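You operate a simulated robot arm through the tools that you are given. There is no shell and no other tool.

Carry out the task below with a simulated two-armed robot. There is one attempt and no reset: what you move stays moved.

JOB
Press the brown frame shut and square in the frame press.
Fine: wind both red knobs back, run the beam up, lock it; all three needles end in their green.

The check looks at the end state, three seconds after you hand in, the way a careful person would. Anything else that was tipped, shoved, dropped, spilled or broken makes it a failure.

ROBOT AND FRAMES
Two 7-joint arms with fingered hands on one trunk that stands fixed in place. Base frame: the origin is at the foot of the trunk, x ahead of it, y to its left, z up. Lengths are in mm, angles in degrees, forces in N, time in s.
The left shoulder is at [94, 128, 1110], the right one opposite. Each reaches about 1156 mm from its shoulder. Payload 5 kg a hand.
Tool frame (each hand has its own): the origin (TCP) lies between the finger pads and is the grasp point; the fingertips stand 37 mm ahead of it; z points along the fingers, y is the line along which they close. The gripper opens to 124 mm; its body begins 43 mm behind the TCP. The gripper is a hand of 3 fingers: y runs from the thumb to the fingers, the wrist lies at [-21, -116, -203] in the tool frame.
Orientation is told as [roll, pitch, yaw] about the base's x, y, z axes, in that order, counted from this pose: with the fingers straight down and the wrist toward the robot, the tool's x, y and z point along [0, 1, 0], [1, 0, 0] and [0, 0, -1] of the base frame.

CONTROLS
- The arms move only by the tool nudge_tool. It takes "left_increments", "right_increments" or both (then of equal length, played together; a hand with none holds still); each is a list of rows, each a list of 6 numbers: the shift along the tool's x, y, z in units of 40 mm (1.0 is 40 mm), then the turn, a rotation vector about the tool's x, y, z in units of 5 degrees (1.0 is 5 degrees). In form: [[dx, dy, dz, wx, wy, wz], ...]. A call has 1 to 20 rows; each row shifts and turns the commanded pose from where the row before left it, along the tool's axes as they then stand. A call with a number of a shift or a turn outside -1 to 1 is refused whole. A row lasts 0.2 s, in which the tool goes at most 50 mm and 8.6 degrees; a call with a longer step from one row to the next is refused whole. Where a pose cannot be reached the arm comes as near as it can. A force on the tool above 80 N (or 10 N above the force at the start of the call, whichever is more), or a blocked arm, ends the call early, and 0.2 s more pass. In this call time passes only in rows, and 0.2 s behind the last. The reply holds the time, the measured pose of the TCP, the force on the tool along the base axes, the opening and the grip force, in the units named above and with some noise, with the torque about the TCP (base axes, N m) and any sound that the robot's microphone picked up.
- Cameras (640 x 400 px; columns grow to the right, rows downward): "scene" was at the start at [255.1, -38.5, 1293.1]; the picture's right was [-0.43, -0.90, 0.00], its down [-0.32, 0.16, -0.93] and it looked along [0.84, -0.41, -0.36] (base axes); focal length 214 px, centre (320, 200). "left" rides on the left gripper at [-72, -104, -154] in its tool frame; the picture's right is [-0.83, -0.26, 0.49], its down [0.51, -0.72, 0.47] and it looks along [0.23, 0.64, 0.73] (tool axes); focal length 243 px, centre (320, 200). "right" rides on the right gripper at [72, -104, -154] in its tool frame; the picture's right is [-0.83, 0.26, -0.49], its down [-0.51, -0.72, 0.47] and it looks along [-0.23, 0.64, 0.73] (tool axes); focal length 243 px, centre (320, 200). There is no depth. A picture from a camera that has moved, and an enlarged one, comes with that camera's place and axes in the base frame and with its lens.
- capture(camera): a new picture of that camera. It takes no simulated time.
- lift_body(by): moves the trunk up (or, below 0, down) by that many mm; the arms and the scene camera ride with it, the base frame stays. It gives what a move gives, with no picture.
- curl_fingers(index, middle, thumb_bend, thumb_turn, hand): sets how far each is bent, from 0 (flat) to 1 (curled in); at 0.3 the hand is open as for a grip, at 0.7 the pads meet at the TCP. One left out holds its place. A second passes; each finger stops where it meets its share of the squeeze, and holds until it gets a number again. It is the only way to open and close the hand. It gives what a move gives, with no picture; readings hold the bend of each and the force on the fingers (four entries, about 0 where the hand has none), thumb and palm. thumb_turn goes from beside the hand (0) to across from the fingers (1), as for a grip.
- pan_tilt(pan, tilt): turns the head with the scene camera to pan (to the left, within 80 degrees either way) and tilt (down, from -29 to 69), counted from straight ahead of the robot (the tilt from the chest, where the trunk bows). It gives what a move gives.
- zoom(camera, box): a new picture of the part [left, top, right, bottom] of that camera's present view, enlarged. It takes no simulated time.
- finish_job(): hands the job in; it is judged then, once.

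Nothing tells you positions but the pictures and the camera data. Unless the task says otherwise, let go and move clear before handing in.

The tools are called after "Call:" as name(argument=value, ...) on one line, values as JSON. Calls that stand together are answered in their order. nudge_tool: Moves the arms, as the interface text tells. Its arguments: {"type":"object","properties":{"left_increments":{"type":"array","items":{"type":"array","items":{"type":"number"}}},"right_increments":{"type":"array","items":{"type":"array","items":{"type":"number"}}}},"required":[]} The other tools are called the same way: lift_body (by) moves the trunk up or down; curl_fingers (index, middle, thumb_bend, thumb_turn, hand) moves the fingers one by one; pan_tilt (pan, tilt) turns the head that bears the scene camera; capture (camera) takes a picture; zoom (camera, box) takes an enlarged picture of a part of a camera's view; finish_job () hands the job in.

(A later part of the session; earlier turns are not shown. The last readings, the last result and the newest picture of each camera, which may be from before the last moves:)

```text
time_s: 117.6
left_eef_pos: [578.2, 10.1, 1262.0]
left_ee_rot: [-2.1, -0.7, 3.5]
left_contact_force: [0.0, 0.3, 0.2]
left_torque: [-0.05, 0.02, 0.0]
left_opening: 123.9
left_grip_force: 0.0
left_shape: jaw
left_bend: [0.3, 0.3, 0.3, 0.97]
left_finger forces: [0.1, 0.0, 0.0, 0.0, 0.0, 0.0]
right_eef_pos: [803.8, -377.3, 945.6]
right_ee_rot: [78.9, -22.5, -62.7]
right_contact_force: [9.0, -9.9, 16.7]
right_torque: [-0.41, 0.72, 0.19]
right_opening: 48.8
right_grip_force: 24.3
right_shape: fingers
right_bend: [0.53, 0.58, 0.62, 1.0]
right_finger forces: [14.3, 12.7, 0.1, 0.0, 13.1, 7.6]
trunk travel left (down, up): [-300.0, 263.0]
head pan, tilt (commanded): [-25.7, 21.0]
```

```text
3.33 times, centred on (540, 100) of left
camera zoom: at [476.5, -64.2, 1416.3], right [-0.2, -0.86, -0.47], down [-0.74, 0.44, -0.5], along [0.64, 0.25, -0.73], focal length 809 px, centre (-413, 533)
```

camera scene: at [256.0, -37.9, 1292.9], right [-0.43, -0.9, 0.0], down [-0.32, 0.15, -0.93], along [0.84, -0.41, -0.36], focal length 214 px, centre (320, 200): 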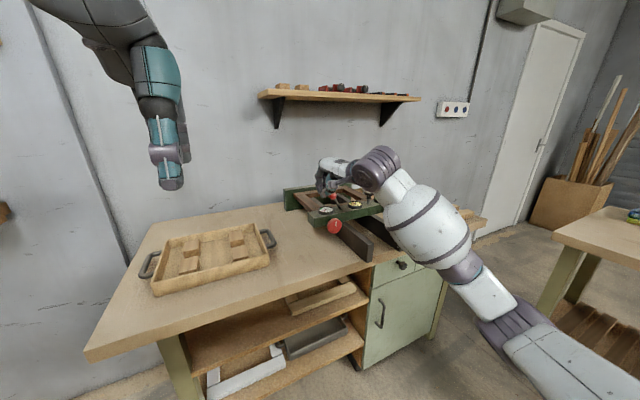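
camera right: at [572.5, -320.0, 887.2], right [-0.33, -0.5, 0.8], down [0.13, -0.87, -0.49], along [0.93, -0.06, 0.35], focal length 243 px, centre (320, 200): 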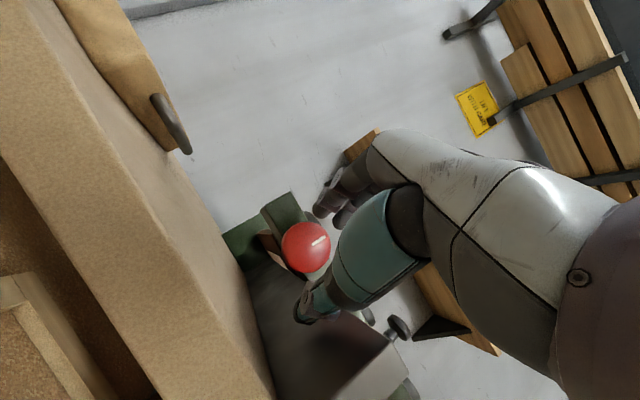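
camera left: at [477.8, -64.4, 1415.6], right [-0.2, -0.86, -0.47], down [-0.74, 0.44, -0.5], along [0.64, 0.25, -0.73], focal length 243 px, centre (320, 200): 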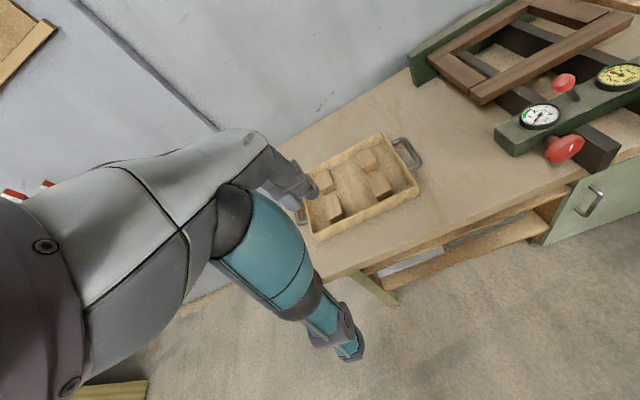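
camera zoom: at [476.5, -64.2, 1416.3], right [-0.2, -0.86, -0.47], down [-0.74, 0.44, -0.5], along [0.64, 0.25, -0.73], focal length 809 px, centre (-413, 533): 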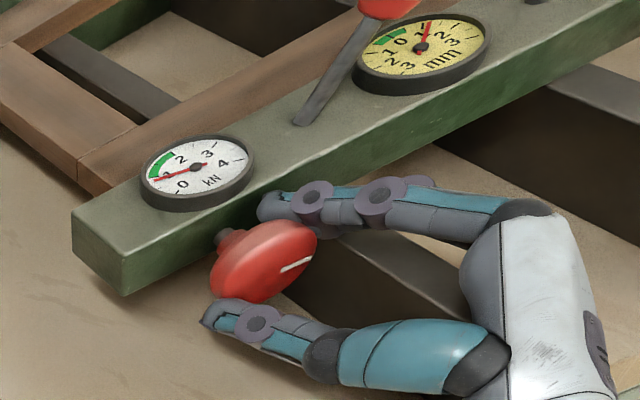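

The lock holds: the left dial rose to about 0.9 kN and the mm dial swung to about +1.2 because only the left side is loaded. Next I'll release, retreat, and carry the hand to the right knob for its share.

Call:
curl_fingers(hand="right", index=0.45, middle=0.45, thumb_bend=0.46)

Call:
nudge_tool(right_increments=[[0, -0.4, -0.85, 0, 0, 0], [0, -0.4, -0.85, 0, 0, 0], [0, -0.4, -0.85, 0, 0, 0], [0, -0.4, -0.85, 0, 0, 0], [0.0174, 0, 0, 0, -0.4226, -0.9063], [0.0174, 0, 0, 0, -0.4226, -0.9063], [0.0174, 0, 0, 0, -0.4226, -0.9063], [0.0174, 0, 0, 0, -0.4226, -0.9063], [0.0174, 0, 0, 0, -0.4226, -0.9063], [0.0174, 0, 0, 0, -0.4226, -0.9063], [0.0174, 0, 0, 0, -0.4226, -0.9063], [0.0174, 0, 0, 0, -0.4226, -0.9063], [0.0174, 0, 0, 0, -0.4226, -0.9063], [0.0174, 0, 0, 0, -0.4226, -0.9063], [0.0174, 0, 0, 0, -0.4226, -0.9063], [0.0174, 0, 0, 0, -0.4226, -0.9063], [0.0174, 0, 0, 0, -0.4226, -0.9063]])

Call:
zoom(camera="scene", box=[300, 180, 428, 260])

Call:
zoom(camera="left", box=[460, 0, 640, 135])

```text
time_s: 118.6
left_eef_pos: [578.2, 8.6, 1260.9]
left_ee_rot: [-2.1, -0.7, 3.6]
left_contact_force: [-0.1, 0.2, -0.3]
left_torque: [0.0, -0.04, -0.02]
left_opening: 123.8
left_grip_force: 0.0
left_shape: jaw
left_bend: [0.3, 0.3, 0.3, 0.97]
left_finger forces: [0.0, 0.0, 0.0, 0.0, 0.0, 0.1]
right_eef_pos: [804.0, -377.0, 944.6]
right_ee_rot: [78.8, -22.5, -62.5]
right_contact_force: [0.0, 2.4, 6.9]
right_torque: [-0.27, 0.67, -0.25]
right_opening: 80.6
right_grip_force: 4.0
right_shape: fingers
right_bend: [0.45, 0.45, 0.46, 1.0]
right_finger forces: [0.0, 0.0, 0.0, 0.0, 0.0, 7.4]
trunk travel left (down, up): [-300.0, 263.0]
head pan, tilt (commanded): [-25.7, 21.0]
```

```text
time_s: 122.2
left_eef_pos: [579.7, 10.0, 1260.3]
left_ee_rot: [-1.9, -0.7, 3.6]
left_contact_force: [-1.2, -0.5, -0.4]
left_torque: [0.0, 0.0, -0.01]
left_opening: 123.8
left_grip_force: 0.0
left_shape: jaw
left_bend: [0.3, 0.3, 0.3, 0.97]
left_finger forces: [0.1, 0.1, 0.0, 0.1, 0.0, 0.1]
right_eef_pos: [654.2, -371.2, 949.8]
right_ee_rot: [-0.1, -65.0, 0.3]
right_contact_force: [0.1, -0.2, 0.0]
right_torque: [-0.01, 0.03, 0.01]
right_opening: 81.1
right_grip_force: 0.0
right_shape: fingers
right_bend: [0.45, 0.45, 0.46, 1.0]
right_finger forces: [0.0, 0.1, 0.0, 0.0, 0.1, 0.0]
trunk travel left (down, up): [-300.0, 263.0]
head pan, tilt (commanded): [-25.7, 21.0]
```

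```text
5.00 times, centred on (364, 220) of scene
camera zoom: at [255.0, -38.7, 1293.2], right [-0.43, -0.9, 0.0], down [-0.32, 0.16, -0.93], along [0.84, -0.41, -0.36], focal length 1072 px, centre (100, 100)
```

zoom: 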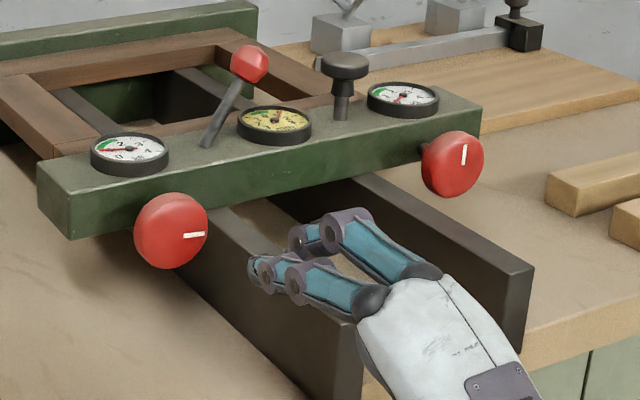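

```text
2.96 times, centred on (550, 68) of left
camera zoom: at [476.9, -64.3, 1416.1], right [-0.2, -0.86, -0.47], down [-0.74, 0.44, -0.5], along [0.64, 0.25, -0.73], focal length 719 px, centre (-362, 593)
```

zoom: 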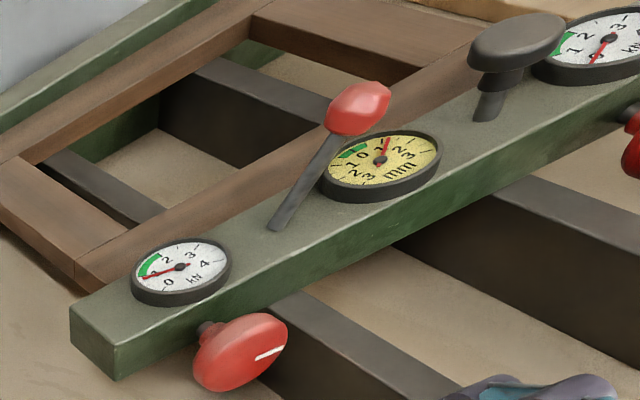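

The left load holds. Now I'll move across to the right knob and roll to φ=-70° for its clockwise stroke.

Call:
nudge_tool(right_increments=[[-0.92, 0, 0, 0, 0, 0], [-0.92, 0, 0, 0, 0, 0], [-0.92, 0, 0, 0, 0, 0], [-0.92, 0, 0, 0, 0, 0], [-0.92, 0, 0, 0, 0, 0], [-0.92, 0, 0, 0, 0, 0], [-0.9, 0, 0, 0, 0, 0], [0.0174, 0, 0, 0, -0.4226, -0.9063], [0.0174, 0, 0, 0, -0.4226, -0.9063], [0.0174, 0, 0, 0, -0.4226, -0.9063], [0.0174, 0, 0, 0, -0.4226, -0.9063], [0.0174, 0, 0, 0, -0.4226, -0.9063], [0.0174, 0, 0, 0, -0.4226, -0.9063], [0.0174, 0, 0, 0, -0.4226, -0.9063], [0.0174, 0, 0, 0, -0.4226, -0.9063], [0.0174, 0, 0, 0, -0.4226, -0.9063], [0.0174, 0, 0, 0, -0.4226, -0.9063], [0.0174, 0, 0, 0, -0.4226, -0.9063], [0.0174, 0, 0, 0, -0.4226, -0.9063], [0.0174, 0, 0, 0, -0.4226, -0.9063]])

Call:
zoom(camera="scene", box=[340, 180, 468, 260])

Call:
capture(camera="right")

```text
time_s: 126.4
left_eef_pos: [578.3, 9.5, 1261.6]
left_ee_rot: [-2.1, -0.8, 3.7]
left_contact_force: [0.7, -0.6, 0.3]
left_torque: [-0.01, 0.01, 0.03]
left_opening: 123.9
left_grip_force: 0.1
left_shape: jaw
left_bend: [0.3, 0.3, 0.3, 0.97]
left_finger forces: [0.0, 0.0, 0.0, 0.0, 0.0, 0.0]
right_eef_pos: [654.3, -621.3, 944.5]
right_ee_rot: [-78.9, -22.5, 62.9]
right_contact_force: [0.0, -0.8, -0.1]
right_torque: [-0.02, -0.01, -0.03]
right_opening: 80.7
right_grip_force: 0.0
right_shape: fingers
right_bend: [0.45, 0.45, 0.46, 1.0]
right_finger forces: [0.1, 0.0, 0.0, 0.1, 0.1, 0.0]
trunk travel left (down, up): [-300.0, 263.0]
head pan, tilt (commanded): [-25.7, 21.0]
```

```text
5.00 times, centred on (404, 220) of scene
camera zoom: at [255.1, -38.5, 1293.1], right [-0.43, -0.9, 0.0], down [-0.32, 0.16, -0.93], along [0.84, -0.41, -0.36], focal length 1072 px, centre (-100, 100)
```

zoom: 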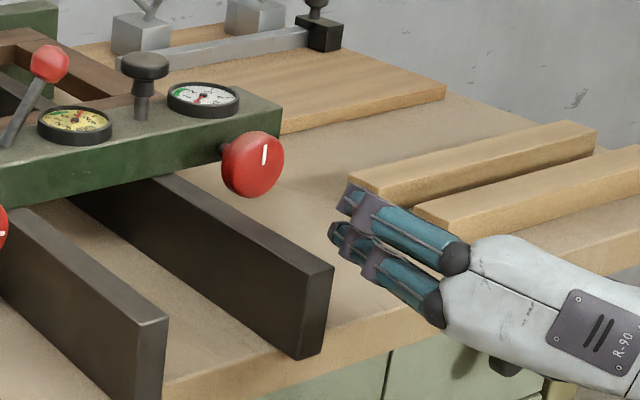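

```text
taken
camera right: at [470.0, -618.3, 866.9], right [-0.34, 0.05, 0.94], down [0.13, -0.99, 0.1], along [0.93, 0.15, 0.32], focal length 243 px, centre (320, 200)
```

right: 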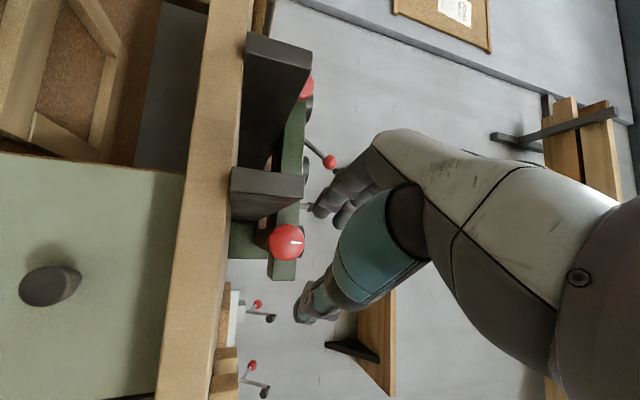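

The hand is aligned with the right knob, which this camera puts at about [830, -628, 942]. I'll move in in two steps.

Call:
nudge_tool(right_increments=[[0, 0.4, 0.855, 0, 0, 0], [0, 0.4, 0.855, 0, 0, 0], [0, 0.4, 0.855, 0, 0, 0]])

Call:
zoom(camera="scene", box=[340, 180, 468, 260])

Call:
zoom(camera="right", box=[220, 140, 420, 340])

```text
time_s: 127.2
left_eef_pos: [579.1, 8.6, 1260.1]
left_ee_rot: [-2.0, -0.6, 3.5]
left_contact_force: [0.8, -0.5, 0.9]
left_torque: [-0.01, 0.02, 0.0]
left_opening: 124.1
left_grip_force: 0.1
left_shape: jaw
left_bend: [0.3, 0.3, 0.3, 0.97]
left_finger forces: [0.0, 0.1, 0.0, 0.1, 0.0, 0.0]
right_eef_pos: [770.1, -619.5, 945.6]
right_ee_rot: [-78.8, -22.5, 62.8]
right_contact_force: [0.3, 0.1, -0.8]
right_torque: [0.03, -0.02, -0.02]
right_opening: 80.8
right_grip_force: 0.0
right_shape: fingers
right_bend: [0.45, 0.45, 0.46, 1.0]
right_finger forces: [0.1, 0.0, 0.0, 0.2, 0.0, 0.0]
trunk travel left (down, up): [-300.0, 263.0]
head pan, tilt (commanded): [-25.7, 21.0]
```

```text
5.00 times, centred on (404, 220) of scene
camera zoom: at [256.4, -38.7, 1292.8], right [-0.43, -0.9, 0.0], down [-0.32, 0.16, -0.93], along [0.84, -0.41, -0.36], focal length 1072 px, centre (-100, 100)
```

zoom: 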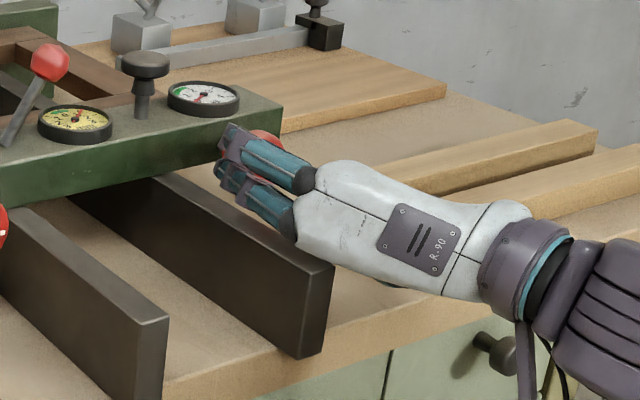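

```text
2.00 times, centred on (320, 240) of right
camera zoom: at [584.2, -617.5, 866.9], right [-0.33, 0.05, 0.94], down [0.13, -0.99, 0.1], along [0.93, 0.15, 0.32], focal length 485 px, centre (320, 120)
```

zoom: 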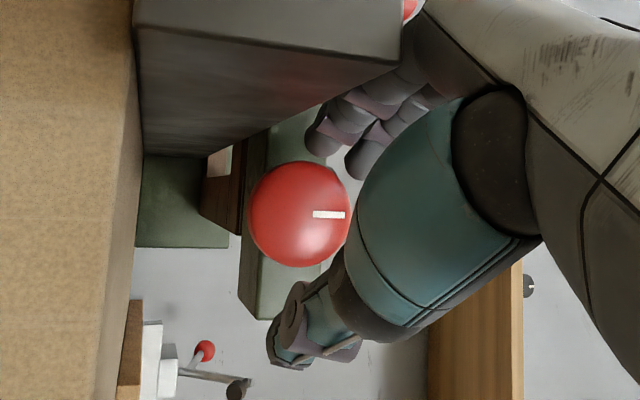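

The knob is nicely bracketed. I'll move the final 34 mm, grip, and wind clockwise 30°.

Call:
nudge_tool(right_increments=[[0, 0.18, 0.39, 0, 0, 0], [0, 0.18, 0.385, 0, 0, 0]])

Call:
curl_fingers(hand="right", index=0.75, middle=0.75, thumb_bend=0.75)

Call:
nudge_tool(right_increments=[[-0.0174, 0, 0, 0, 0.4226, 0.9063], [-0.0174, 0, 0, 0, 0.4226, 0.9063], [-0.0174, 0, 0, 0, 0.4226, 0.9063], [-0.0174, 0, 0, 0, 0.4226, 0.9063], [-0.0174, 0, 0, 0, 0.4226, 0.9063], [-0.0174, 0, 0, 0, 0.4226, 0.9063]])

Call:
zoom(camera="scene", box=[340, 180, 436, 240])

Call:
zoom(camera="right", box=[220, 140, 420, 340])

```text
time_s: 127.8
left_eef_pos: [578.4, 9.1, 1260.3]
left_ee_rot: [-2.0, -0.7, 3.5]
left_contact_force: [-0.6, -0.1, 0.0]
left_torque: [0.0, 0.03, -0.02]
left_opening: 123.9
left_grip_force: 0.0
left_shape: jaw
left_bend: [0.3, 0.3, 0.3, 0.97]
left_finger forces: [0.0, 0.0, 0.0, 0.0, 0.0, 0.0]
right_eef_pos: [802.1, -620.9, 944.1]
right_ee_rot: [-78.8, -22.5, 63.0]
right_contact_force: [-0.5, 0.1, -0.1]
right_torque: [0.05, 0.01, 0.01]
right_opening: 80.9
right_grip_force: 0.0
right_shape: fingers
right_bend: [0.45, 0.45, 0.46, 1.0]
right_finger forces: [0.0, 0.0, 0.0, 0.0, 0.0, 0.0]
trunk travel left (down, up): [-300.0, 263.0]
head pan, tilt (commanded): [-25.7, 21.0]
```

```text
time_s: 128.8
left_eef_pos: [579.4, 11.6, 1261.4]
left_ee_rot: [-2.1, -0.7, 3.6]
left_contact_force: [1.0, 0.3, -0.1]
left_torque: [-0.03, 0.02, 0.01]
left_opening: 123.9
left_grip_force: 0.1
left_shape: jaw
left_bend: [0.3, 0.3, 0.3, 0.97]
left_finger forces: [0.1, 0.1, 0.0, 0.1, 0.1, 0.0]
right_eef_pos: [801.8, -620.2, 947.1]
right_ee_rot: [-78.9, -22.4, 63.0]
right_contact_force: [9.4, 8.3, 9.0]
right_torque: [-0.04, -0.19, 0.06]
right_opening: 48.3
right_grip_force: 19.7
right_shape: fingers
right_bend: [0.54, 0.57, 0.61, 1.0]
right_finger forces: [13.7, 12.2, 0.0, 0.0, 13.7, 0.0]
trunk travel left (down, up): [-300.0, 263.0]
head pan, tilt (commanded): [-25.7, 21.0]
```

```text
time_s: 130.2
left_eef_pos: [577.7, 10.2, 1262.2]
left_ee_rot: [-2.0, -0.8, 3.7]
left_contact_force: [-0.1, 0.1, 0.6]
left_torque: [0.0, 0.01, -0.02]
left_opening: 123.8
left_grip_force: 0.0
left_shape: jaw
left_bend: [0.3, 0.3, 0.3, 0.97]
left_finger forces: [0.0, 0.0, 0.0, 0.0, 0.0, 0.0]
right_eef_pos: [802.2, -620.2, 950.8]
right_ee_rot: [-59.0, -48.0, 51.1]
right_contact_force: [1.0, 1.1, 10.9]
right_torque: [-0.06, -0.11, -0.09]
right_opening: 48.4
right_grip_force: 19.9
right_shape: fingers
right_bend: [0.54, 0.57, 0.61, 1.0]
right_finger forces: [11.5, 11.8, 0.0, 0.0, 17.2, 0.0]
trunk travel left (down, up): [-300.0, 263.0]
head pan, tilt (commanded): [-25.7, 21.0]
```

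```text
6.67 times, centred on (388, 210) of scene
camera zoom: at [254.0, -37.4, 1293.4], right [-0.43, -0.9, 0.0], down [-0.32, 0.15, -0.93], along [0.84, -0.41, -0.36], focal length 1430 px, centre (-133, 133)
```

zoom: 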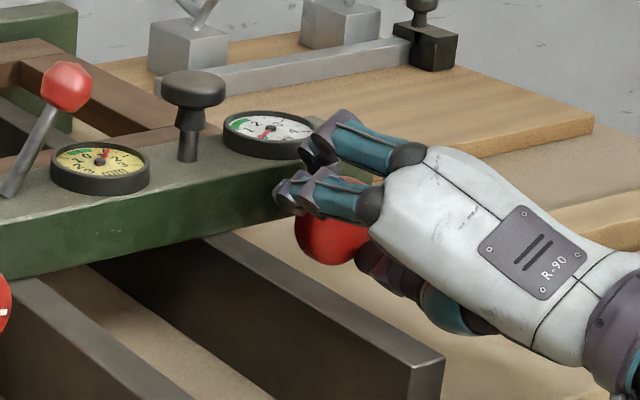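

```text
2.00 times, centred on (320, 240) of right
camera zoom: at [617.3, -579.4, 884.2], right [-0.34, -0.43, 0.84], down [0.13, -0.9, -0.41], along [0.93, -0.03, 0.36], focal length 485 px, centre (320, 120)
```

zoom: 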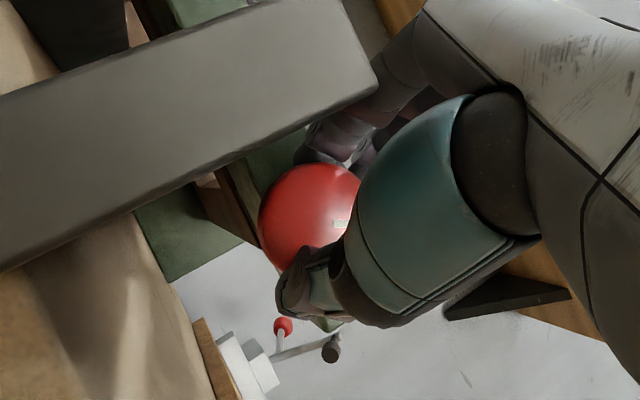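

Smooth so far. I'll continue 60° clockwise on the right knob and read all the dials.

Call:
nudge_tool(right_increments=[[-0.0174, 0, 0, 0, 0.4226, 0.9063], [-0.0174, 0, 0, 0, 0.4226, 0.9063], [-0.0174, 0, 0, 0, 0.4226, 0.9063], [-0.0174, 0, 0, 0, 0.4226, 0.9063], [-0.0174, 0, 0, 0, 0.4226, 0.9063], [-0.0174, 0, 0, 0, 0.4226, 0.9063], [-0.0174, 0, 0, 0, 0.4226, 0.9063], [-0.0174, 0, 0, 0, 0.4226, 0.9063], [-0.0174, 0, 0, 0, 0.4226, 0.9063], [-0.0174, 0, 0, 0, 0.4226, 0.9063], [-0.0174, 0, 0, 0, 0.4226, 0.9063], [-0.0174, 0, 0, 0, 0.4226, 0.9063]])

Call:
zoom(camera="scene", box=[300, 180, 428, 260])

Call:
zoom(camera="left", box=[460, 0, 640, 135])

```text
time_s: 132.8
left_eef_pos: [577.9, 9.9, 1261.3]
left_ee_rot: [-2.2, -0.7, 3.4]
left_contact_force: [0.2, -0.5, 0.6]
left_torque: [0.0, 0.0, 0.01]
left_opening: 124.2
left_grip_force: 0.0
left_shape: jaw
left_bend: [0.3, 0.3, 0.3, 0.97]
left_finger forces: [0.1, 0.0, 0.1, 0.0, 0.2, 0.1]
right_eef_pos: [801.7, -629.3, 950.3]
right_ee_rot: [47.9, -55.3, -42.2]
right_contact_force: [2.1, -10.6, 14.8]
right_torque: [-0.1, -0.33, -0.26]
right_opening: 48.3
right_grip_force: 20.9
right_shape: fingers
right_bend: [0.53, 0.56, 0.62, 1.0]
right_finger forces: [14.1, 12.6, 0.1, 0.0, 14.1, 0.0]
trunk travel left (down, up): [-300.0, 263.0]
head pan, tilt (commanded): [-25.7, 21.0]
```

```text
5.00 times, centred on (364, 220) of scene
camera zoom: at [253.8, -38.6, 1293.4], right [-0.43, -0.9, 0.0], down [-0.32, 0.16, -0.93], along [0.84, -0.41, -0.36], focal length 1072 px, centre (100, 100)
```

zoom: 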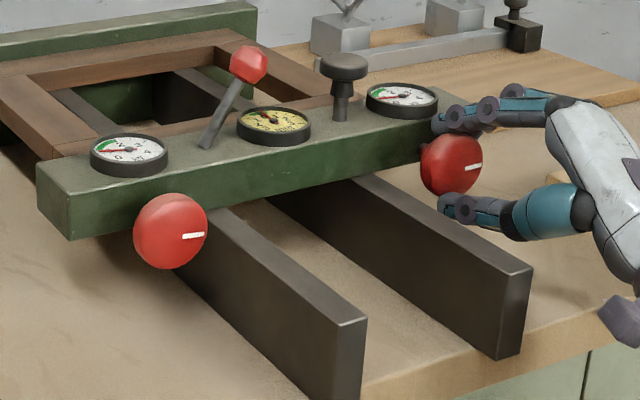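

```text
2.96 times, centred on (550, 68) of left
camera zoom: at [475.6, -64.2, 1416.5], right [-0.2, -0.86, -0.47], down [-0.74, 0.44, -0.5], along [0.64, 0.25, -0.73], focal length 719 px, centre (-362, 593)
```

zoom: 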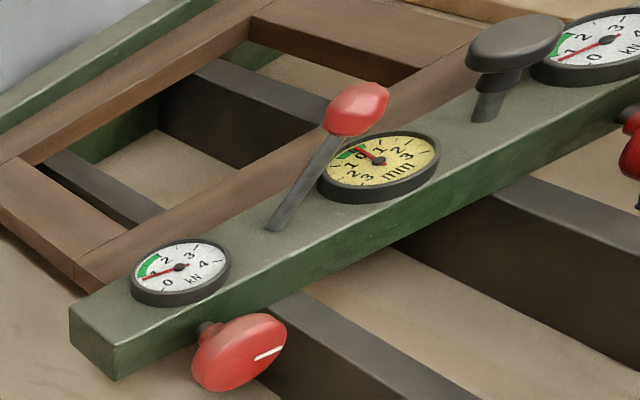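

Both knobs are now at about 3 o'clock. I'll zoom right into each dial.

Call:
zoom(camera="scene", box=[314, 202, 340, 218])

Call:
zoom(camera="scene", box=[344, 196, 368, 212])

Call:
zoom(camera="scene", box=[370, 192, 394, 208])

Call:
zoom(camera="left", box=[600, 0, 640, 30])

Call:
zoom(camera="left", box=[500, 75, 544, 108])

Call:
zoom(camera="left", box=[565, 38, 612, 73])

```text
16.00 times, centred on (327, 210) of scene
camera zoom: at [253.8, -38.6, 1293.4], right [-0.43, -0.9, 0.0], down [-0.32, 0.16, -0.93], along [0.84, -0.41, -0.36], focal length 3432 px, centre (208, 40)
```

zoom: 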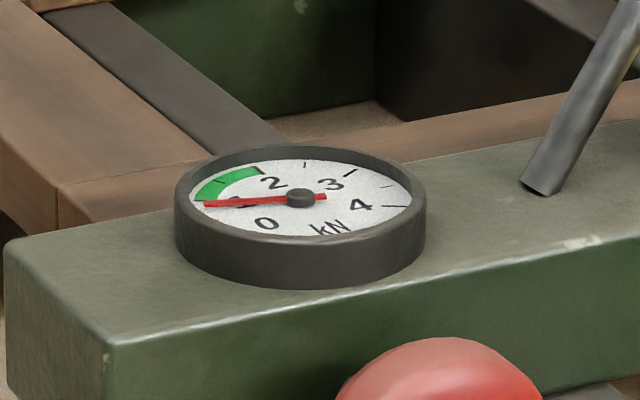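

```text
16.00 times, centred on (356, 204) of scene
camera zoom: at [253.8, -38.6, 1293.4], right [-0.43, -0.9, 0.0], down [-0.32, 0.16, -0.93], along [0.84, -0.41, -0.36], focal length 3432 px, centre (-256, 136)
```

zoom: 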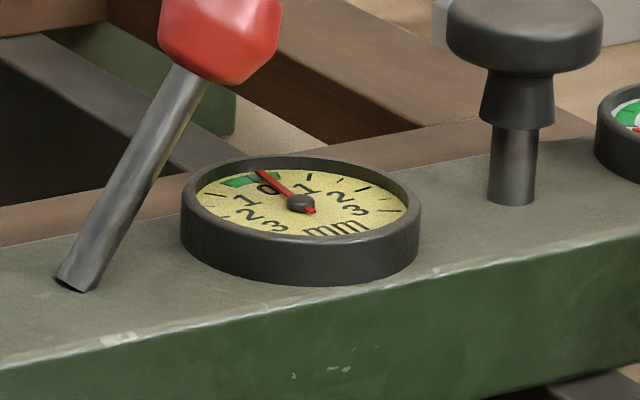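

```text
16.00 times, centred on (382, 200) of scene
camera zoom: at [253.8, -38.6, 1293.4], right [-0.43, -0.9, 0.0], down [-0.32, 0.16, -0.93], along [0.84, -0.41, -0.36], focal length 3432 px, centre (-672, 200)
```

zoom: 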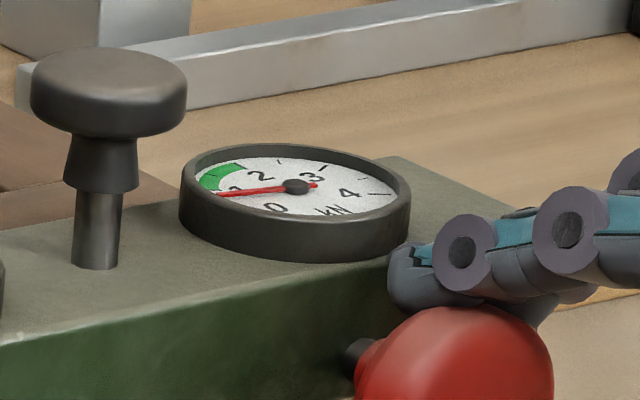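

```text
13.33 times, centred on (620, 15) of left
camera zoom: at [475.6, -64.2, 1416.5], right [-0.2, -0.86, -0.47], down [-0.74, 0.44, -0.5], along [0.64, 0.25, -0.73], focal length 3235 px, centre (-3680, 2667)
```

zoom: 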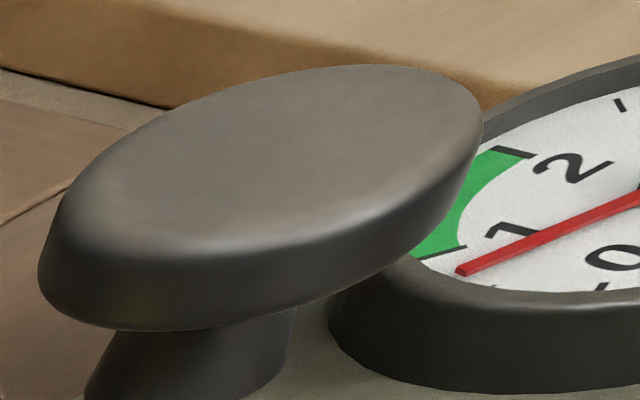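

```text
12.12 times, centred on (522, 92) of left
camera zoom: at [475.6, -64.2, 1416.5], right [-0.2, -0.86, -0.47], down [-0.74, 0.44, -0.5], along [0.64, 0.25, -0.73], focal length 2941 px, centre (-2128, 1515)
```

zoom: 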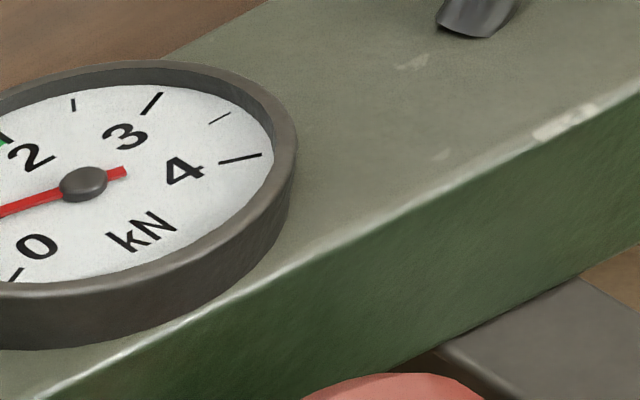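

```text
11.43 times, centred on (588, 56) of left
camera zoom: at [475.6, -64.2, 1416.5], right [-0.2, -0.86, -0.47], down [-0.74, 0.44, -0.5], along [0.64, 0.25, -0.73], focal length 2773 px, centre (-2749, 1851)
```

zoom: 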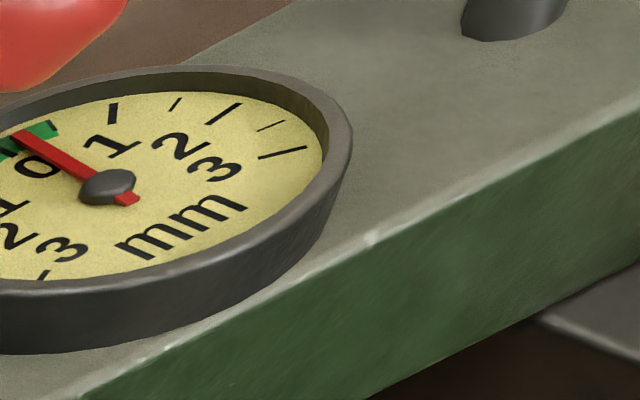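

Left reads about 1.0, right about 0.85 and mm about +0.1. I want both near 1.5. I'll regrip the right knob further back and add 20°.

Call:
curl_fingers(hand="right", index=0.45, middle=0.45, thumb_bend=0.46)

Call:
nudge_tool(right_increments=[[0.0174, 0, 0, 0, -0.4226, -0.9063], [0.0174, 0, 0, 0, -0.4226, -0.9063], [0.0174, 0, 0, 0, -0.4226, -0.9063], [0.0174, 0, 0, 0, -0.4226, -0.9063], [0.0174, 0, 0, 0, -0.4226, -0.9063], [0.0174, 0, 0, 0, -0.4226, -0.9063], [0.0174, 0, 0, 0, -0.4226, -0.9063], [0.0174, 0, 0, 0, -0.4226, -0.9063], [0.0174, 0, 0, 0, -0.4226, -0.9063], [0.0174, 0, 0, 0, -0.4226, -0.9063], [0.0174, 0, 0, 0, -0.4226, -0.9063], [0.0174, 0, 0, 0, -0.4226, -0.9063]])

Call:
curl_fingers(hand="right", index=0.75, middle=0.75, thumb_bend=0.75)

Call:
nudge_tool(right_increments=[[-0.0174, 0, 0, 0, 0.4226, 0.9063], [-0.0174, 0, 0, 0, 0.4226, 0.9063], [-0.0174, 0, 0, 0, 0.4226, 0.9063], [-0.0174, 0, 0, 0, 0.4226, 0.9063]])

Call:
zoom(camera="scene", box=[370, 192, 394, 208])

Call:
zoom(camera="scene", box=[344, 196, 368, 212])

Call:
zoom(camera="scene", box=[340, 180, 436, 240])

```text
time_s: 133.8
left_eef_pos: [579.8, 9.2, 1262.1]
left_ee_rot: [-2.2, -0.8, 3.6]
left_contact_force: [0.1, 0.1, -0.6]
left_torque: [0.0, 0.01, -0.04]
left_opening: 124.1
left_grip_force: 0.0
left_shape: jaw
left_bend: [0.3, 0.3, 0.3, 0.97]
left_finger forces: [0.0, 0.0, 0.0, 0.0, 0.0, 0.0]
right_eef_pos: [802.7, -629.9, 950.3]
right_ee_rot: [47.8, -55.2, -42.0]
right_contact_force: [0.8, -0.4, 0.3]
right_torque: [0.0, 0.01, 0.01]
right_opening: 80.9
right_grip_force: 0.1
right_shape: fingers
right_bend: [0.45, 0.45, 0.46, 1.0]
right_finger forces: [0.0, 0.0, 0.1, 0.1, 0.0, 0.0]
trunk travel left (down, up): [-300.0, 263.0]
head pan, tilt (commanded): [-25.7, 21.0]
```

```text
time_s: 136.4
left_eef_pos: [578.9, 10.2, 1260.8]
left_ee_rot: [-2.1, -0.7, 3.6]
left_contact_force: [-0.9, -1.0, 0.2]
left_torque: [0.02, -0.04, -0.01]
left_opening: 123.6
left_grip_force: 0.1
left_shape: jaw
left_bend: [0.3, 0.3, 0.3, 0.97]
left_finger forces: [0.1, 0.0, 0.0, 0.1, 0.0, 0.1]
right_eef_pos: [803.4, -621.4, 949.6]
right_ee_rot: [-58.9, -47.8, 51.2]
right_contact_force: [-0.2, -0.7, -0.5]
right_torque: [-0.01, -0.02, -0.01]
right_opening: 80.9
right_grip_force: 0.0
right_shape: fingers
right_bend: [0.45, 0.45, 0.46, 1.0]
right_finger forces: [0.0, 0.0, 0.0, 0.0, 0.0, 0.0]
trunk travel left (down, up): [-300.0, 263.0]
head pan, tilt (commanded): [-25.7, 21.0]
```

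```text
time_s: 137.4
left_eef_pos: [578.4, 10.4, 1261.3]
left_ee_rot: [-2.1, -0.7, 3.5]
left_contact_force: [0.0, 0.0, 0.3]
left_torque: [0.04, 0.01, -0.01]
left_opening: 123.9
left_grip_force: 0.0
left_shape: jaw
left_bend: [0.3, 0.3, 0.3, 0.97]
left_finger forces: [0.0, 0.0, 0.0, 0.0, 0.0, 0.0]
right_eef_pos: [802.7, -621.5, 950.9]
right_ee_rot: [-59.0, -48.0, 51.3]
right_contact_force: [11.4, -0.2, 11.8]
right_torque: [-0.04, -0.23, -0.09]
right_opening: 48.6
right_grip_force: 19.9
right_shape: fingers
right_bend: [0.55, 0.58, 0.61, 1.0]
right_finger forces: [12.9, 12.8, 0.0, 0.1, 13.3, 0.1]
trunk travel left (down, up): [-300.0, 263.0]
head pan, tilt (commanded): [-25.7, 21.0]
```

```text
time_s: 138.4
left_eef_pos: [579.6, 9.6, 1262.8]
left_ee_rot: [-2.0, -0.7, 3.5]
left_contact_force: [0.7, 0.2, -0.1]
left_torque: [0.01, 0.01, -0.01]
left_opening: 123.8
left_grip_force: 0.0
left_shape: jaw
left_bend: [0.3, 0.3, 0.3, 0.97]
left_finger forces: [0.0, 0.0, 0.0, 0.0, 0.0, 0.0]
right_eef_pos: [803.2, -624.7, 951.4]
right_ee_rot: [-32.3, -61.2, 29.0]
right_contact_force: [11.4, -2.8, 13.4]
right_torque: [-0.13, -0.32, -0.1]
right_opening: 48.8
right_grip_force: 18.8
right_shape: fingers
right_bend: [0.54, 0.57, 0.61, 1.0]
right_finger forces: [13.5, 12.6, 0.0, 0.0, 12.1, 0.0]
trunk travel left (down, up): [-300.0, 263.0]
head pan, tilt (commanded): [-25.7, 21.0]
```

```text
16.00 times, centred on (382, 200) of scene
camera zoom: at [254.9, -37.8, 1293.2], right [-0.43, -0.9, 0.0], down [-0.32, 0.15, -0.93], along [0.84, -0.41, -0.36], focal length 3432 px, centre (-672, 200)
```

zoom: 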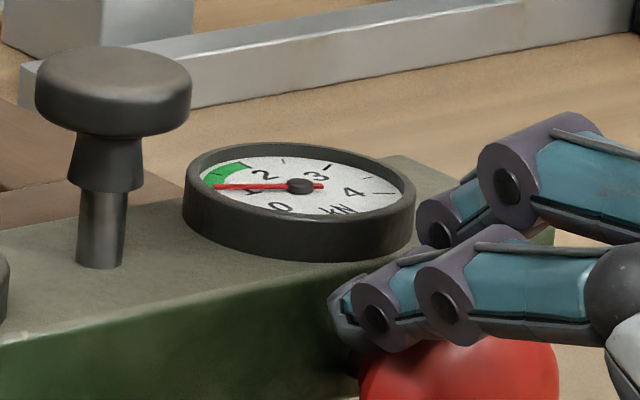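

```text
16.00 times, centred on (356, 204) of scene
camera zoom: at [254.9, -37.8, 1293.2], right [-0.43, -0.9, 0.0], down [-0.32, 0.15, -0.93], along [0.84, -0.41, -0.36], focal length 3432 px, centre (-256, 136)
```

zoom: 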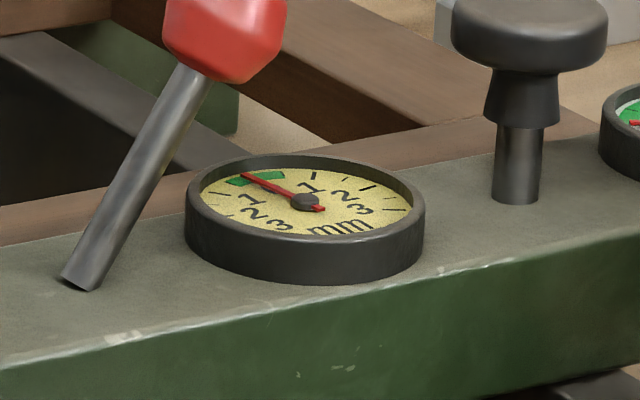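

```text
6.67 times, centred on (388, 210) of scene
camera zoom: at [254.9, -37.8, 1293.2], right [-0.43, -0.9, 0.0], down [-0.32, 0.15, -0.93], along [0.84, -0.41, -0.36], focal length 1430 px, centre (-133, 133)
```

zoom: 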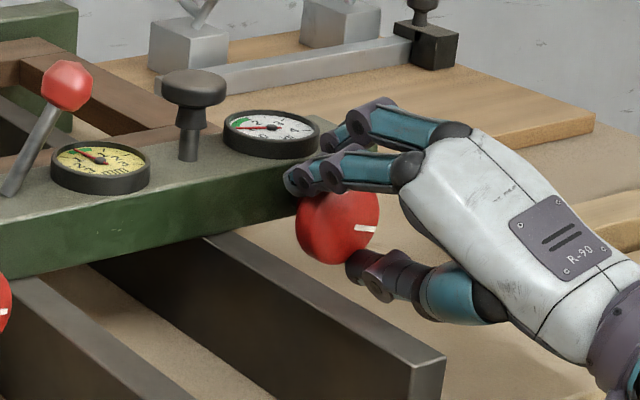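

Right is now about 1.1 and mm about -0.2, so 20° gives roughly 0.28 kN. I'll add 25° more on the right, then even up with the left.

Call:
nudge_tool(right_increments=[[-0.0174, 0, 0, 0, 0.4226, 0.9063], [-0.0174, 0, 0, 0, 0.4226, 0.9063], [-0.0174, 0, 0, 0, 0.4226, 0.9063], [-0.0174, 0, 0, 0, 0.4226, 0.9063], [-0.0174, 0, 0, 0, 0.4226, 0.9063]])

Call:
zoom(camera="scene", box=[370, 192, 394, 208])

Call:
zoom(camera="scene", box=[344, 196, 368, 212])

Call:
zoom(camera="scene", box=[314, 202, 340, 218])

Call:
zoom(camera="scene", box=[340, 180, 436, 240])

```text
time_s: 139.6
left_eef_pos: [577.8, 9.3, 1261.3]
left_ee_rot: [-2.1, -0.8, 3.7]
left_contact_force: [0.2, -0.1, -0.2]
left_torque: [-0.02, -0.01, -0.01]
left_opening: 123.5
left_grip_force: 0.1
left_shape: jaw
left_bend: [0.3, 0.3, 0.3, 0.97]
left_finger forces: [0.0, 0.0, 0.0, 0.0, 0.0, 0.0]
right_eef_pos: [803.3, -628.7, 952.1]
right_ee_rot: [22.8, -63.2, -20.5]
right_contact_force: [9.4, -6.8, 11.1]
right_torque: [-0.15, -0.26, -0.23]
right_opening: 48.9
right_grip_force: 19.5
right_shape: fingers
right_bend: [0.54, 0.57, 0.62, 1.0]
right_finger forces: [13.9, 12.3, 0.0, 0.0, 12.5, 0.0]
trunk travel left (down, up): [-300.0, 263.0]
head pan, tilt (commanded): [-25.7, 21.0]
```

```text
16.00 times, centred on (382, 200) of scene
camera zoom: at [254.7, -38.4, 1293.2], right [-0.43, -0.9, 0.0], down [-0.32, 0.15, -0.93], along [0.84, -0.41, -0.36], focal length 3432 px, centre (-672, 200)
```

zoom: 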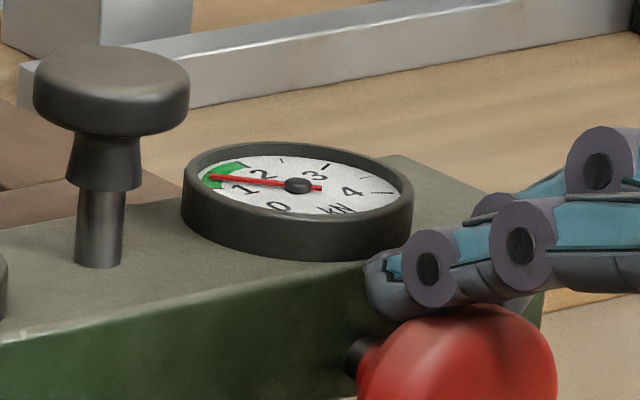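

```text
16.00 times, centred on (356, 204) of scene
camera zoom: at [254.7, -38.4, 1293.2], right [-0.43, -0.9, 0.0], down [-0.32, 0.15, -0.93], along [0.84, -0.41, -0.36], focal length 3432 px, centre (-256, 136)
```

zoom: 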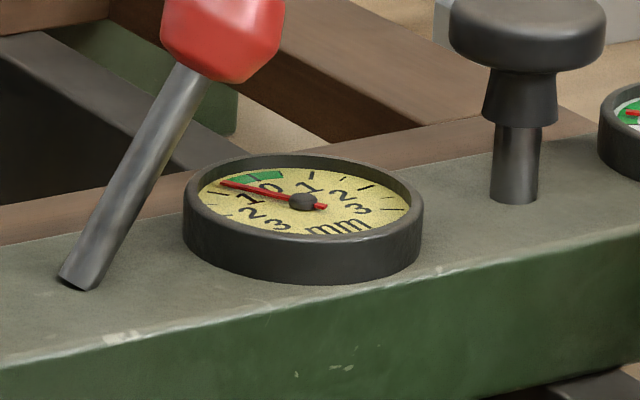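

```text
16.00 times, centred on (327, 210) of scene
camera zoom: at [254.7, -38.4, 1293.2], right [-0.43, -0.9, 0.0], down [-0.32, 0.15, -0.93], along [0.84, -0.41, -0.36], focal length 3432 px, centre (208, 40)
```

zoom: 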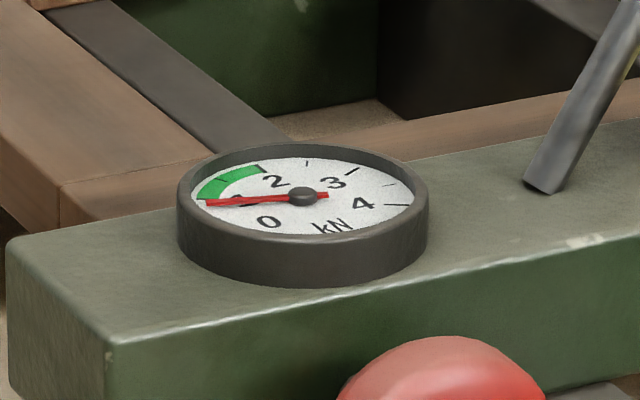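

```text
6.67 times, centred on (388, 210) of scene
camera zoom: at [254.7, -38.4, 1293.2], right [-0.43, -0.9, 0.0], down [-0.32, 0.15, -0.93], along [0.84, -0.41, -0.36], focal length 1430 px, centre (-133, 133)
```

zoom: 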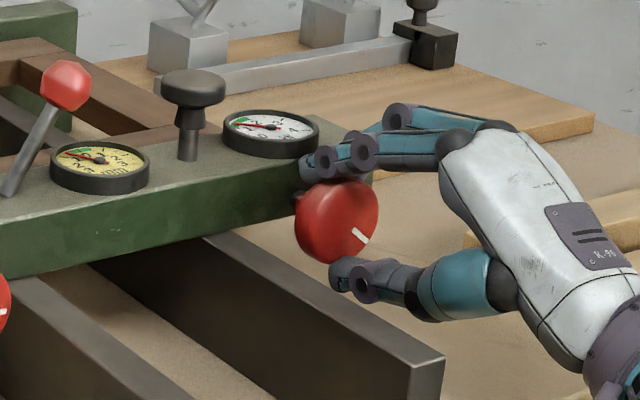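

Right is about 1.35 and mm about -0.7, so the left needs about 35° more. I'll release, retreat, and go back to the left knob.

Call:
curl_fingers(hand="right", index=0.45, middle=0.45, thumb_bend=0.46)

Call:
nudge_tool(right_increments=[[0, -0.4, -0.85, 0, 0, 0], [0, -0.4, -0.85, 0, 0, 0], [0, -0.4, -0.85, 0, 0, 0], [0, -0.4, -0.85, 0, 0, 0], [0.0174, 0, 0, 0, -0.4226, -0.9063], [0.0174, 0, 0, 0, -0.4226, -0.9063], [0.92, 0, 0, 0, 0, 0], [0.92, 0, 0, 0, 0, 0], [0.92, 0, 0, 0, 0, 0], [0.92, 0, 0, 0, 0, 0], [0.92, 0, 0, 0, 0, 0], [0.92, 0, 0, 0, 0, 0], [0.9, 0, 0, 0, 0, 0], [0.0174, 0, 0, 0, -0.4226, -0.9063], [0.0174, 0, 0, 0, -0.4226, -0.9063], [0.0174, 0, 0, 0, -0.4226, -0.9063], [0.0174, 0, 0, 0, -0.4226, -0.9063], [0.0174, 0, 0, 0, -0.4226, -0.9063]])

Call:
zoom(camera="scene", box=[300, 180, 428, 260])

Call:
capture(camera="right")

```text
time_s: 140.6
left_eef_pos: [577.4, 9.6, 1262.1]
left_ee_rot: [-2.1, -0.7, 3.7]
left_contact_force: [0.0, -0.1, -0.2]
left_torque: [0.04, 0.0, -0.01]
left_opening: 123.9
left_grip_force: 0.0
left_shape: jaw
left_bend: [0.3, 0.3, 0.3, 0.97]
left_finger forces: [0.1, 0.0, 0.0, 0.1, 0.1, 0.1]
right_eef_pos: [802.0, -627.3, 951.5]
right_ee_rot: [22.7, -63.2, -20.2]
right_contact_force: [0.7, -0.6, 1.2]
right_torque: [0.01, 0.02, -0.03]
right_opening: 80.8
right_grip_force: 0.0
right_shape: fingers
right_bend: [0.45, 0.45, 0.46, 1.0]
right_finger forces: [0.0, 0.1, 0.1, 0.1, 0.1, 0.0]
trunk travel left (down, up): [-300.0, 263.0]
head pan, tilt (commanded): [-25.7, 21.0]
```

```text
time_s: 144.4
left_eef_pos: [579.2, 9.3, 1261.6]
left_ee_rot: [-2.0, -0.7, 3.5]
left_contact_force: [-0.4, -0.3, 0.0]
left_torque: [0.0, 0.01, 0.05]
left_opening: 123.9
left_grip_force: 0.1
left_shape: jaw
left_bend: [0.3, 0.3, 0.3, 0.97]
left_finger forces: [0.0, 0.1, 0.1, 0.1, 0.0, 0.0]
right_eef_pos: [651.3, -366.2, 950.3]
right_ee_rot: [-48.0, -55.1, 42.5]
right_contact_force: [-0.4, 0.4, -0.1]
right_torque: [0.0, 0.01, 0.0]
right_opening: 81.0
right_grip_force: 0.1
right_shape: fingers
right_bend: [0.45, 0.45, 0.46, 1.0]
right_finger forces: [0.0, 0.0, 0.1, 0.1, 0.1, 0.1]
trunk travel left (down, up): [-300.0, 263.0]
head pan, tilt (commanded): [-25.7, 21.0]
```

```text
5.00 times, centred on (364, 220) of scene
camera zoom: at [255.1, -38.6, 1293.1], right [-0.43, -0.9, 0.0], down [-0.32, 0.16, -0.93], along [0.84, -0.41, -0.36], focal length 1072 px, centre (100, 100)
```

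zoom: 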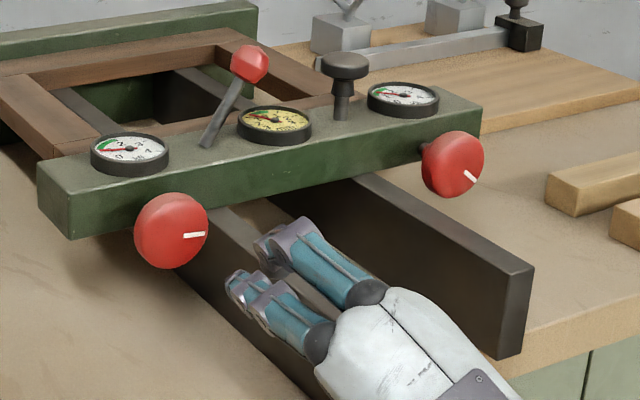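

```text
taken
camera right: at [466.4, -314.4, 893.0], right [-0.33, -0.56, 0.75], down [0.13, -0.82, -0.56], along [0.93, -0.09, 0.34], focal length 243 px, centre (320, 200)
```

right: 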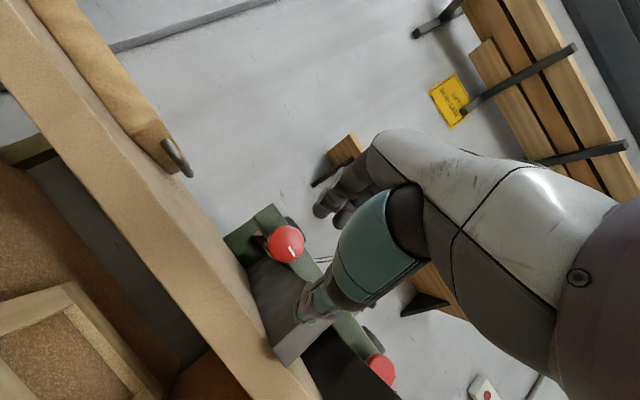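

The hand is lined up at φ=-25°. I'll approach, grip, and add 35° clockwise on the left knob.

Call:
nudge_tool(right_increments=[[-0.03, 0.4, 0.855, 0, 0, 0], [-0.03, 0.4, 0.855, 0, 0, 0], [0, 0.4, 0.855, 0, 0, 0], [0, 0.4, 0.855, 0, 0, 0]])

Call:
curl_fingers(hand="right", index=0.75, middle=0.75, thumb_bend=0.75)

Call:
nudge_tool(right_increments=[[-0.0174, 0, 0, 0, 0.4226, 0.9063], [-0.0174, 0, 0, 0, 0.4226, 0.9063], [-0.0174, 0, 0, 0, 0.4226, 0.9063], [-0.0174, 0, 0, 0, 0.4226, 0.9063], [-0.0174, 0, 0, 0, 0.4226, 0.9063], [-0.0174, 0, 0, 0, 0.4226, 0.9063]])

Call:
zoom(camera="scene", box=[300, 180, 428, 260])

Call:
zoom(camera="scene", box=[370, 192, 394, 208])

Call:
zoom(camera="scene", box=[344, 196, 368, 212])

Call:
zoom(camera="scene", box=[314, 202, 340, 218])

```text
time_s: 145.4
left_eef_pos: [579.7, 9.3, 1260.0]
left_ee_rot: [-2.0, -0.7, 3.5]
left_contact_force: [0.2, 0.9, 0.9]
left_torque: [-0.01, 0.0, -0.01]
left_opening: 123.7
left_grip_force: 0.0
left_shape: jaw
left_bend: [0.3, 0.3, 0.3, 0.97]
left_finger forces: [0.0, 0.2, 0.1, 0.0, 0.1, 0.1]
right_eef_pos: [806.0, -367.8, 949.1]
right_ee_rot: [-47.6, -55.2, 42.2]
right_contact_force: [-0.1, 0.2, -0.1]
right_torque: [0.01, 0.0, 0.0]
right_opening: 80.9
right_grip_force: 0.1
right_shape: fingers
right_bend: [0.45, 0.45, 0.46, 1.0]
right_finger forces: [0.0, 0.1, 0.0, 0.0, 0.1, 0.0]
trunk travel left (down, up): [-300.0, 263.0]
head pan, tilt (commanded): [-25.7, 21.0]
```

```text
time_s: 146.4
left_eef_pos: [579.4, 9.2, 1262.1]
left_ee_rot: [-2.1, -0.7, 3.6]
left_contact_force: [0.0, 1.1, -0.1]
left_torque: [-0.02, -0.03, 0.03]
left_opening: 124.1
left_grip_force: 0.1
left_shape: jaw
left_bend: [0.3, 0.3, 0.3, 0.97]
left_finger forces: [0.1, 0.0, 0.1, 0.0, 0.0, 0.0]
right_eef_pos: [805.4, -367.5, 952.9]
right_ee_rot: [-47.9, -55.3, 42.4]
right_contact_force: [11.4, -1.2, 11.0]
right_torque: [-0.06, -0.06, -0.19]
right_opening: 49.1
right_grip_force: 20.4
right_shape: fingers
right_bend: [0.55, 0.59, 0.6, 1.0]
right_finger forces: [14.2, 13.0, 0.0, 0.0, 14.7, 0.1]
trunk travel left (down, up): [-300.0, 263.0]
head pan, tilt (commanded): [-25.7, 21.0]
```

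```text
time_s: 147.8
left_eef_pos: [579.0, 9.4, 1261.0]
left_ee_rot: [-2.2, -0.7, 3.5]
left_contact_force: [0.1, -0.6, -0.5]
left_torque: [0.01, 0.01, 0.03]
left_opening: 123.9
left_grip_force: 0.0
left_shape: jaw
left_bend: [0.3, 0.3, 0.3, 0.97]
left_finger forces: [0.0, 0.0, 0.1, 0.0, 0.0, 0.0]
right_eef_pos: [804.1, -373.8, 952.5]
right_ee_rot: [11.9, -64.4, -10.6]
right_contact_force: [17.9, -2.3, 11.9]
right_torque: [-0.15, -0.19, -0.06]
right_opening: 49.4
right_grip_force: 20.0
right_shape: fingers
right_bend: [0.54, 0.58, 0.61, 1.0]
right_finger forces: [16.1, 13.1, 0.0, 0.0, 10.6, 0.0]
trunk travel left (down, up): [-300.0, 263.0]
head pan, tilt (commanded): [-25.7, 21.0]
```

```text
5.00 times, centred on (364, 220) of scene
camera zoom: at [256.1, -38.2, 1293.0], right [-0.43, -0.9, 0.0], down [-0.32, 0.15, -0.93], along [0.84, -0.41, -0.36], focal length 1072 px, centre (100, 100)
```

zoom: 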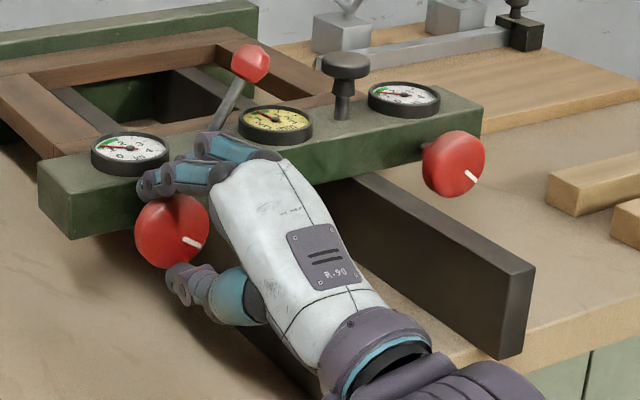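

```text
16.00 times, centred on (382, 200) of scene
camera zoom: at [256.1, -38.2, 1293.0], right [-0.43, -0.9, 0.0], down [-0.32, 0.15, -0.93], along [0.84, -0.41, -0.36], focal length 3432 px, centre (-672, 200)
```

zoom: 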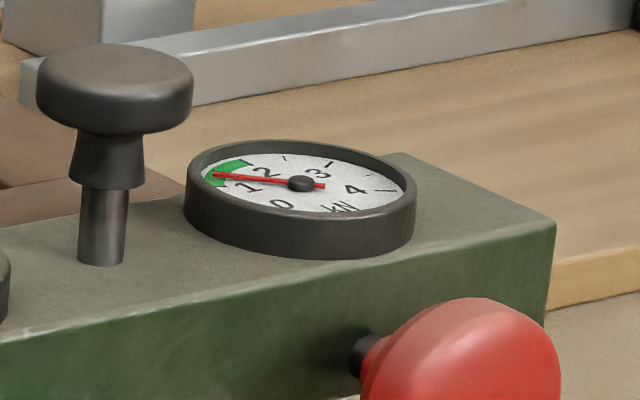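

```text
16.00 times, centred on (356, 204) of scene
camera zoom: at [256.1, -38.2, 1293.0], right [-0.43, -0.9, 0.0], down [-0.32, 0.15, -0.93], along [0.84, -0.41, -0.36], focal length 3432 px, centre (-256, 136)
```

zoom: 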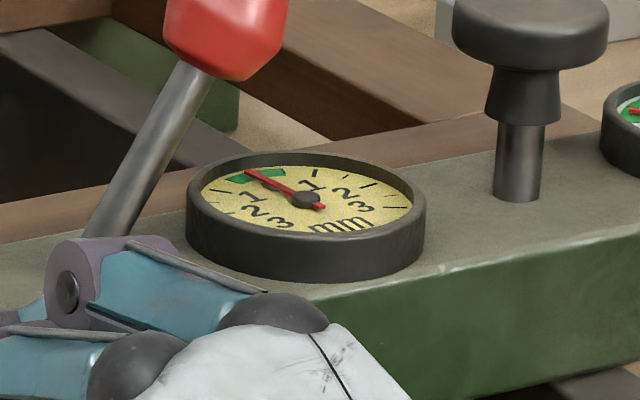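

```text
16.00 times, centred on (327, 210) of scene
camera zoom: at [256.1, -38.2, 1293.0], right [-0.43, -0.9, 0.0], down [-0.32, 0.15, -0.93], along [0.84, -0.41, -0.36], focal length 3432 px, centre (208, 40)
```

zoom: 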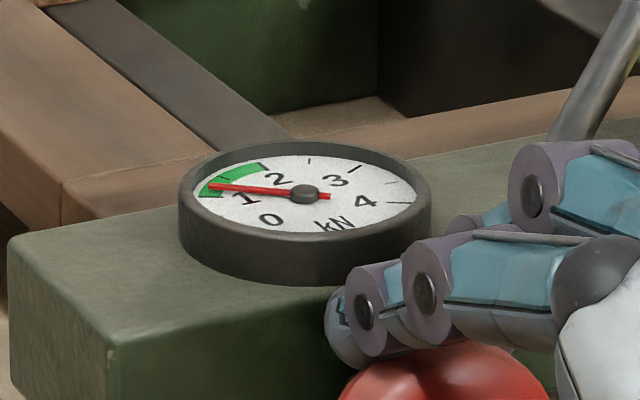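

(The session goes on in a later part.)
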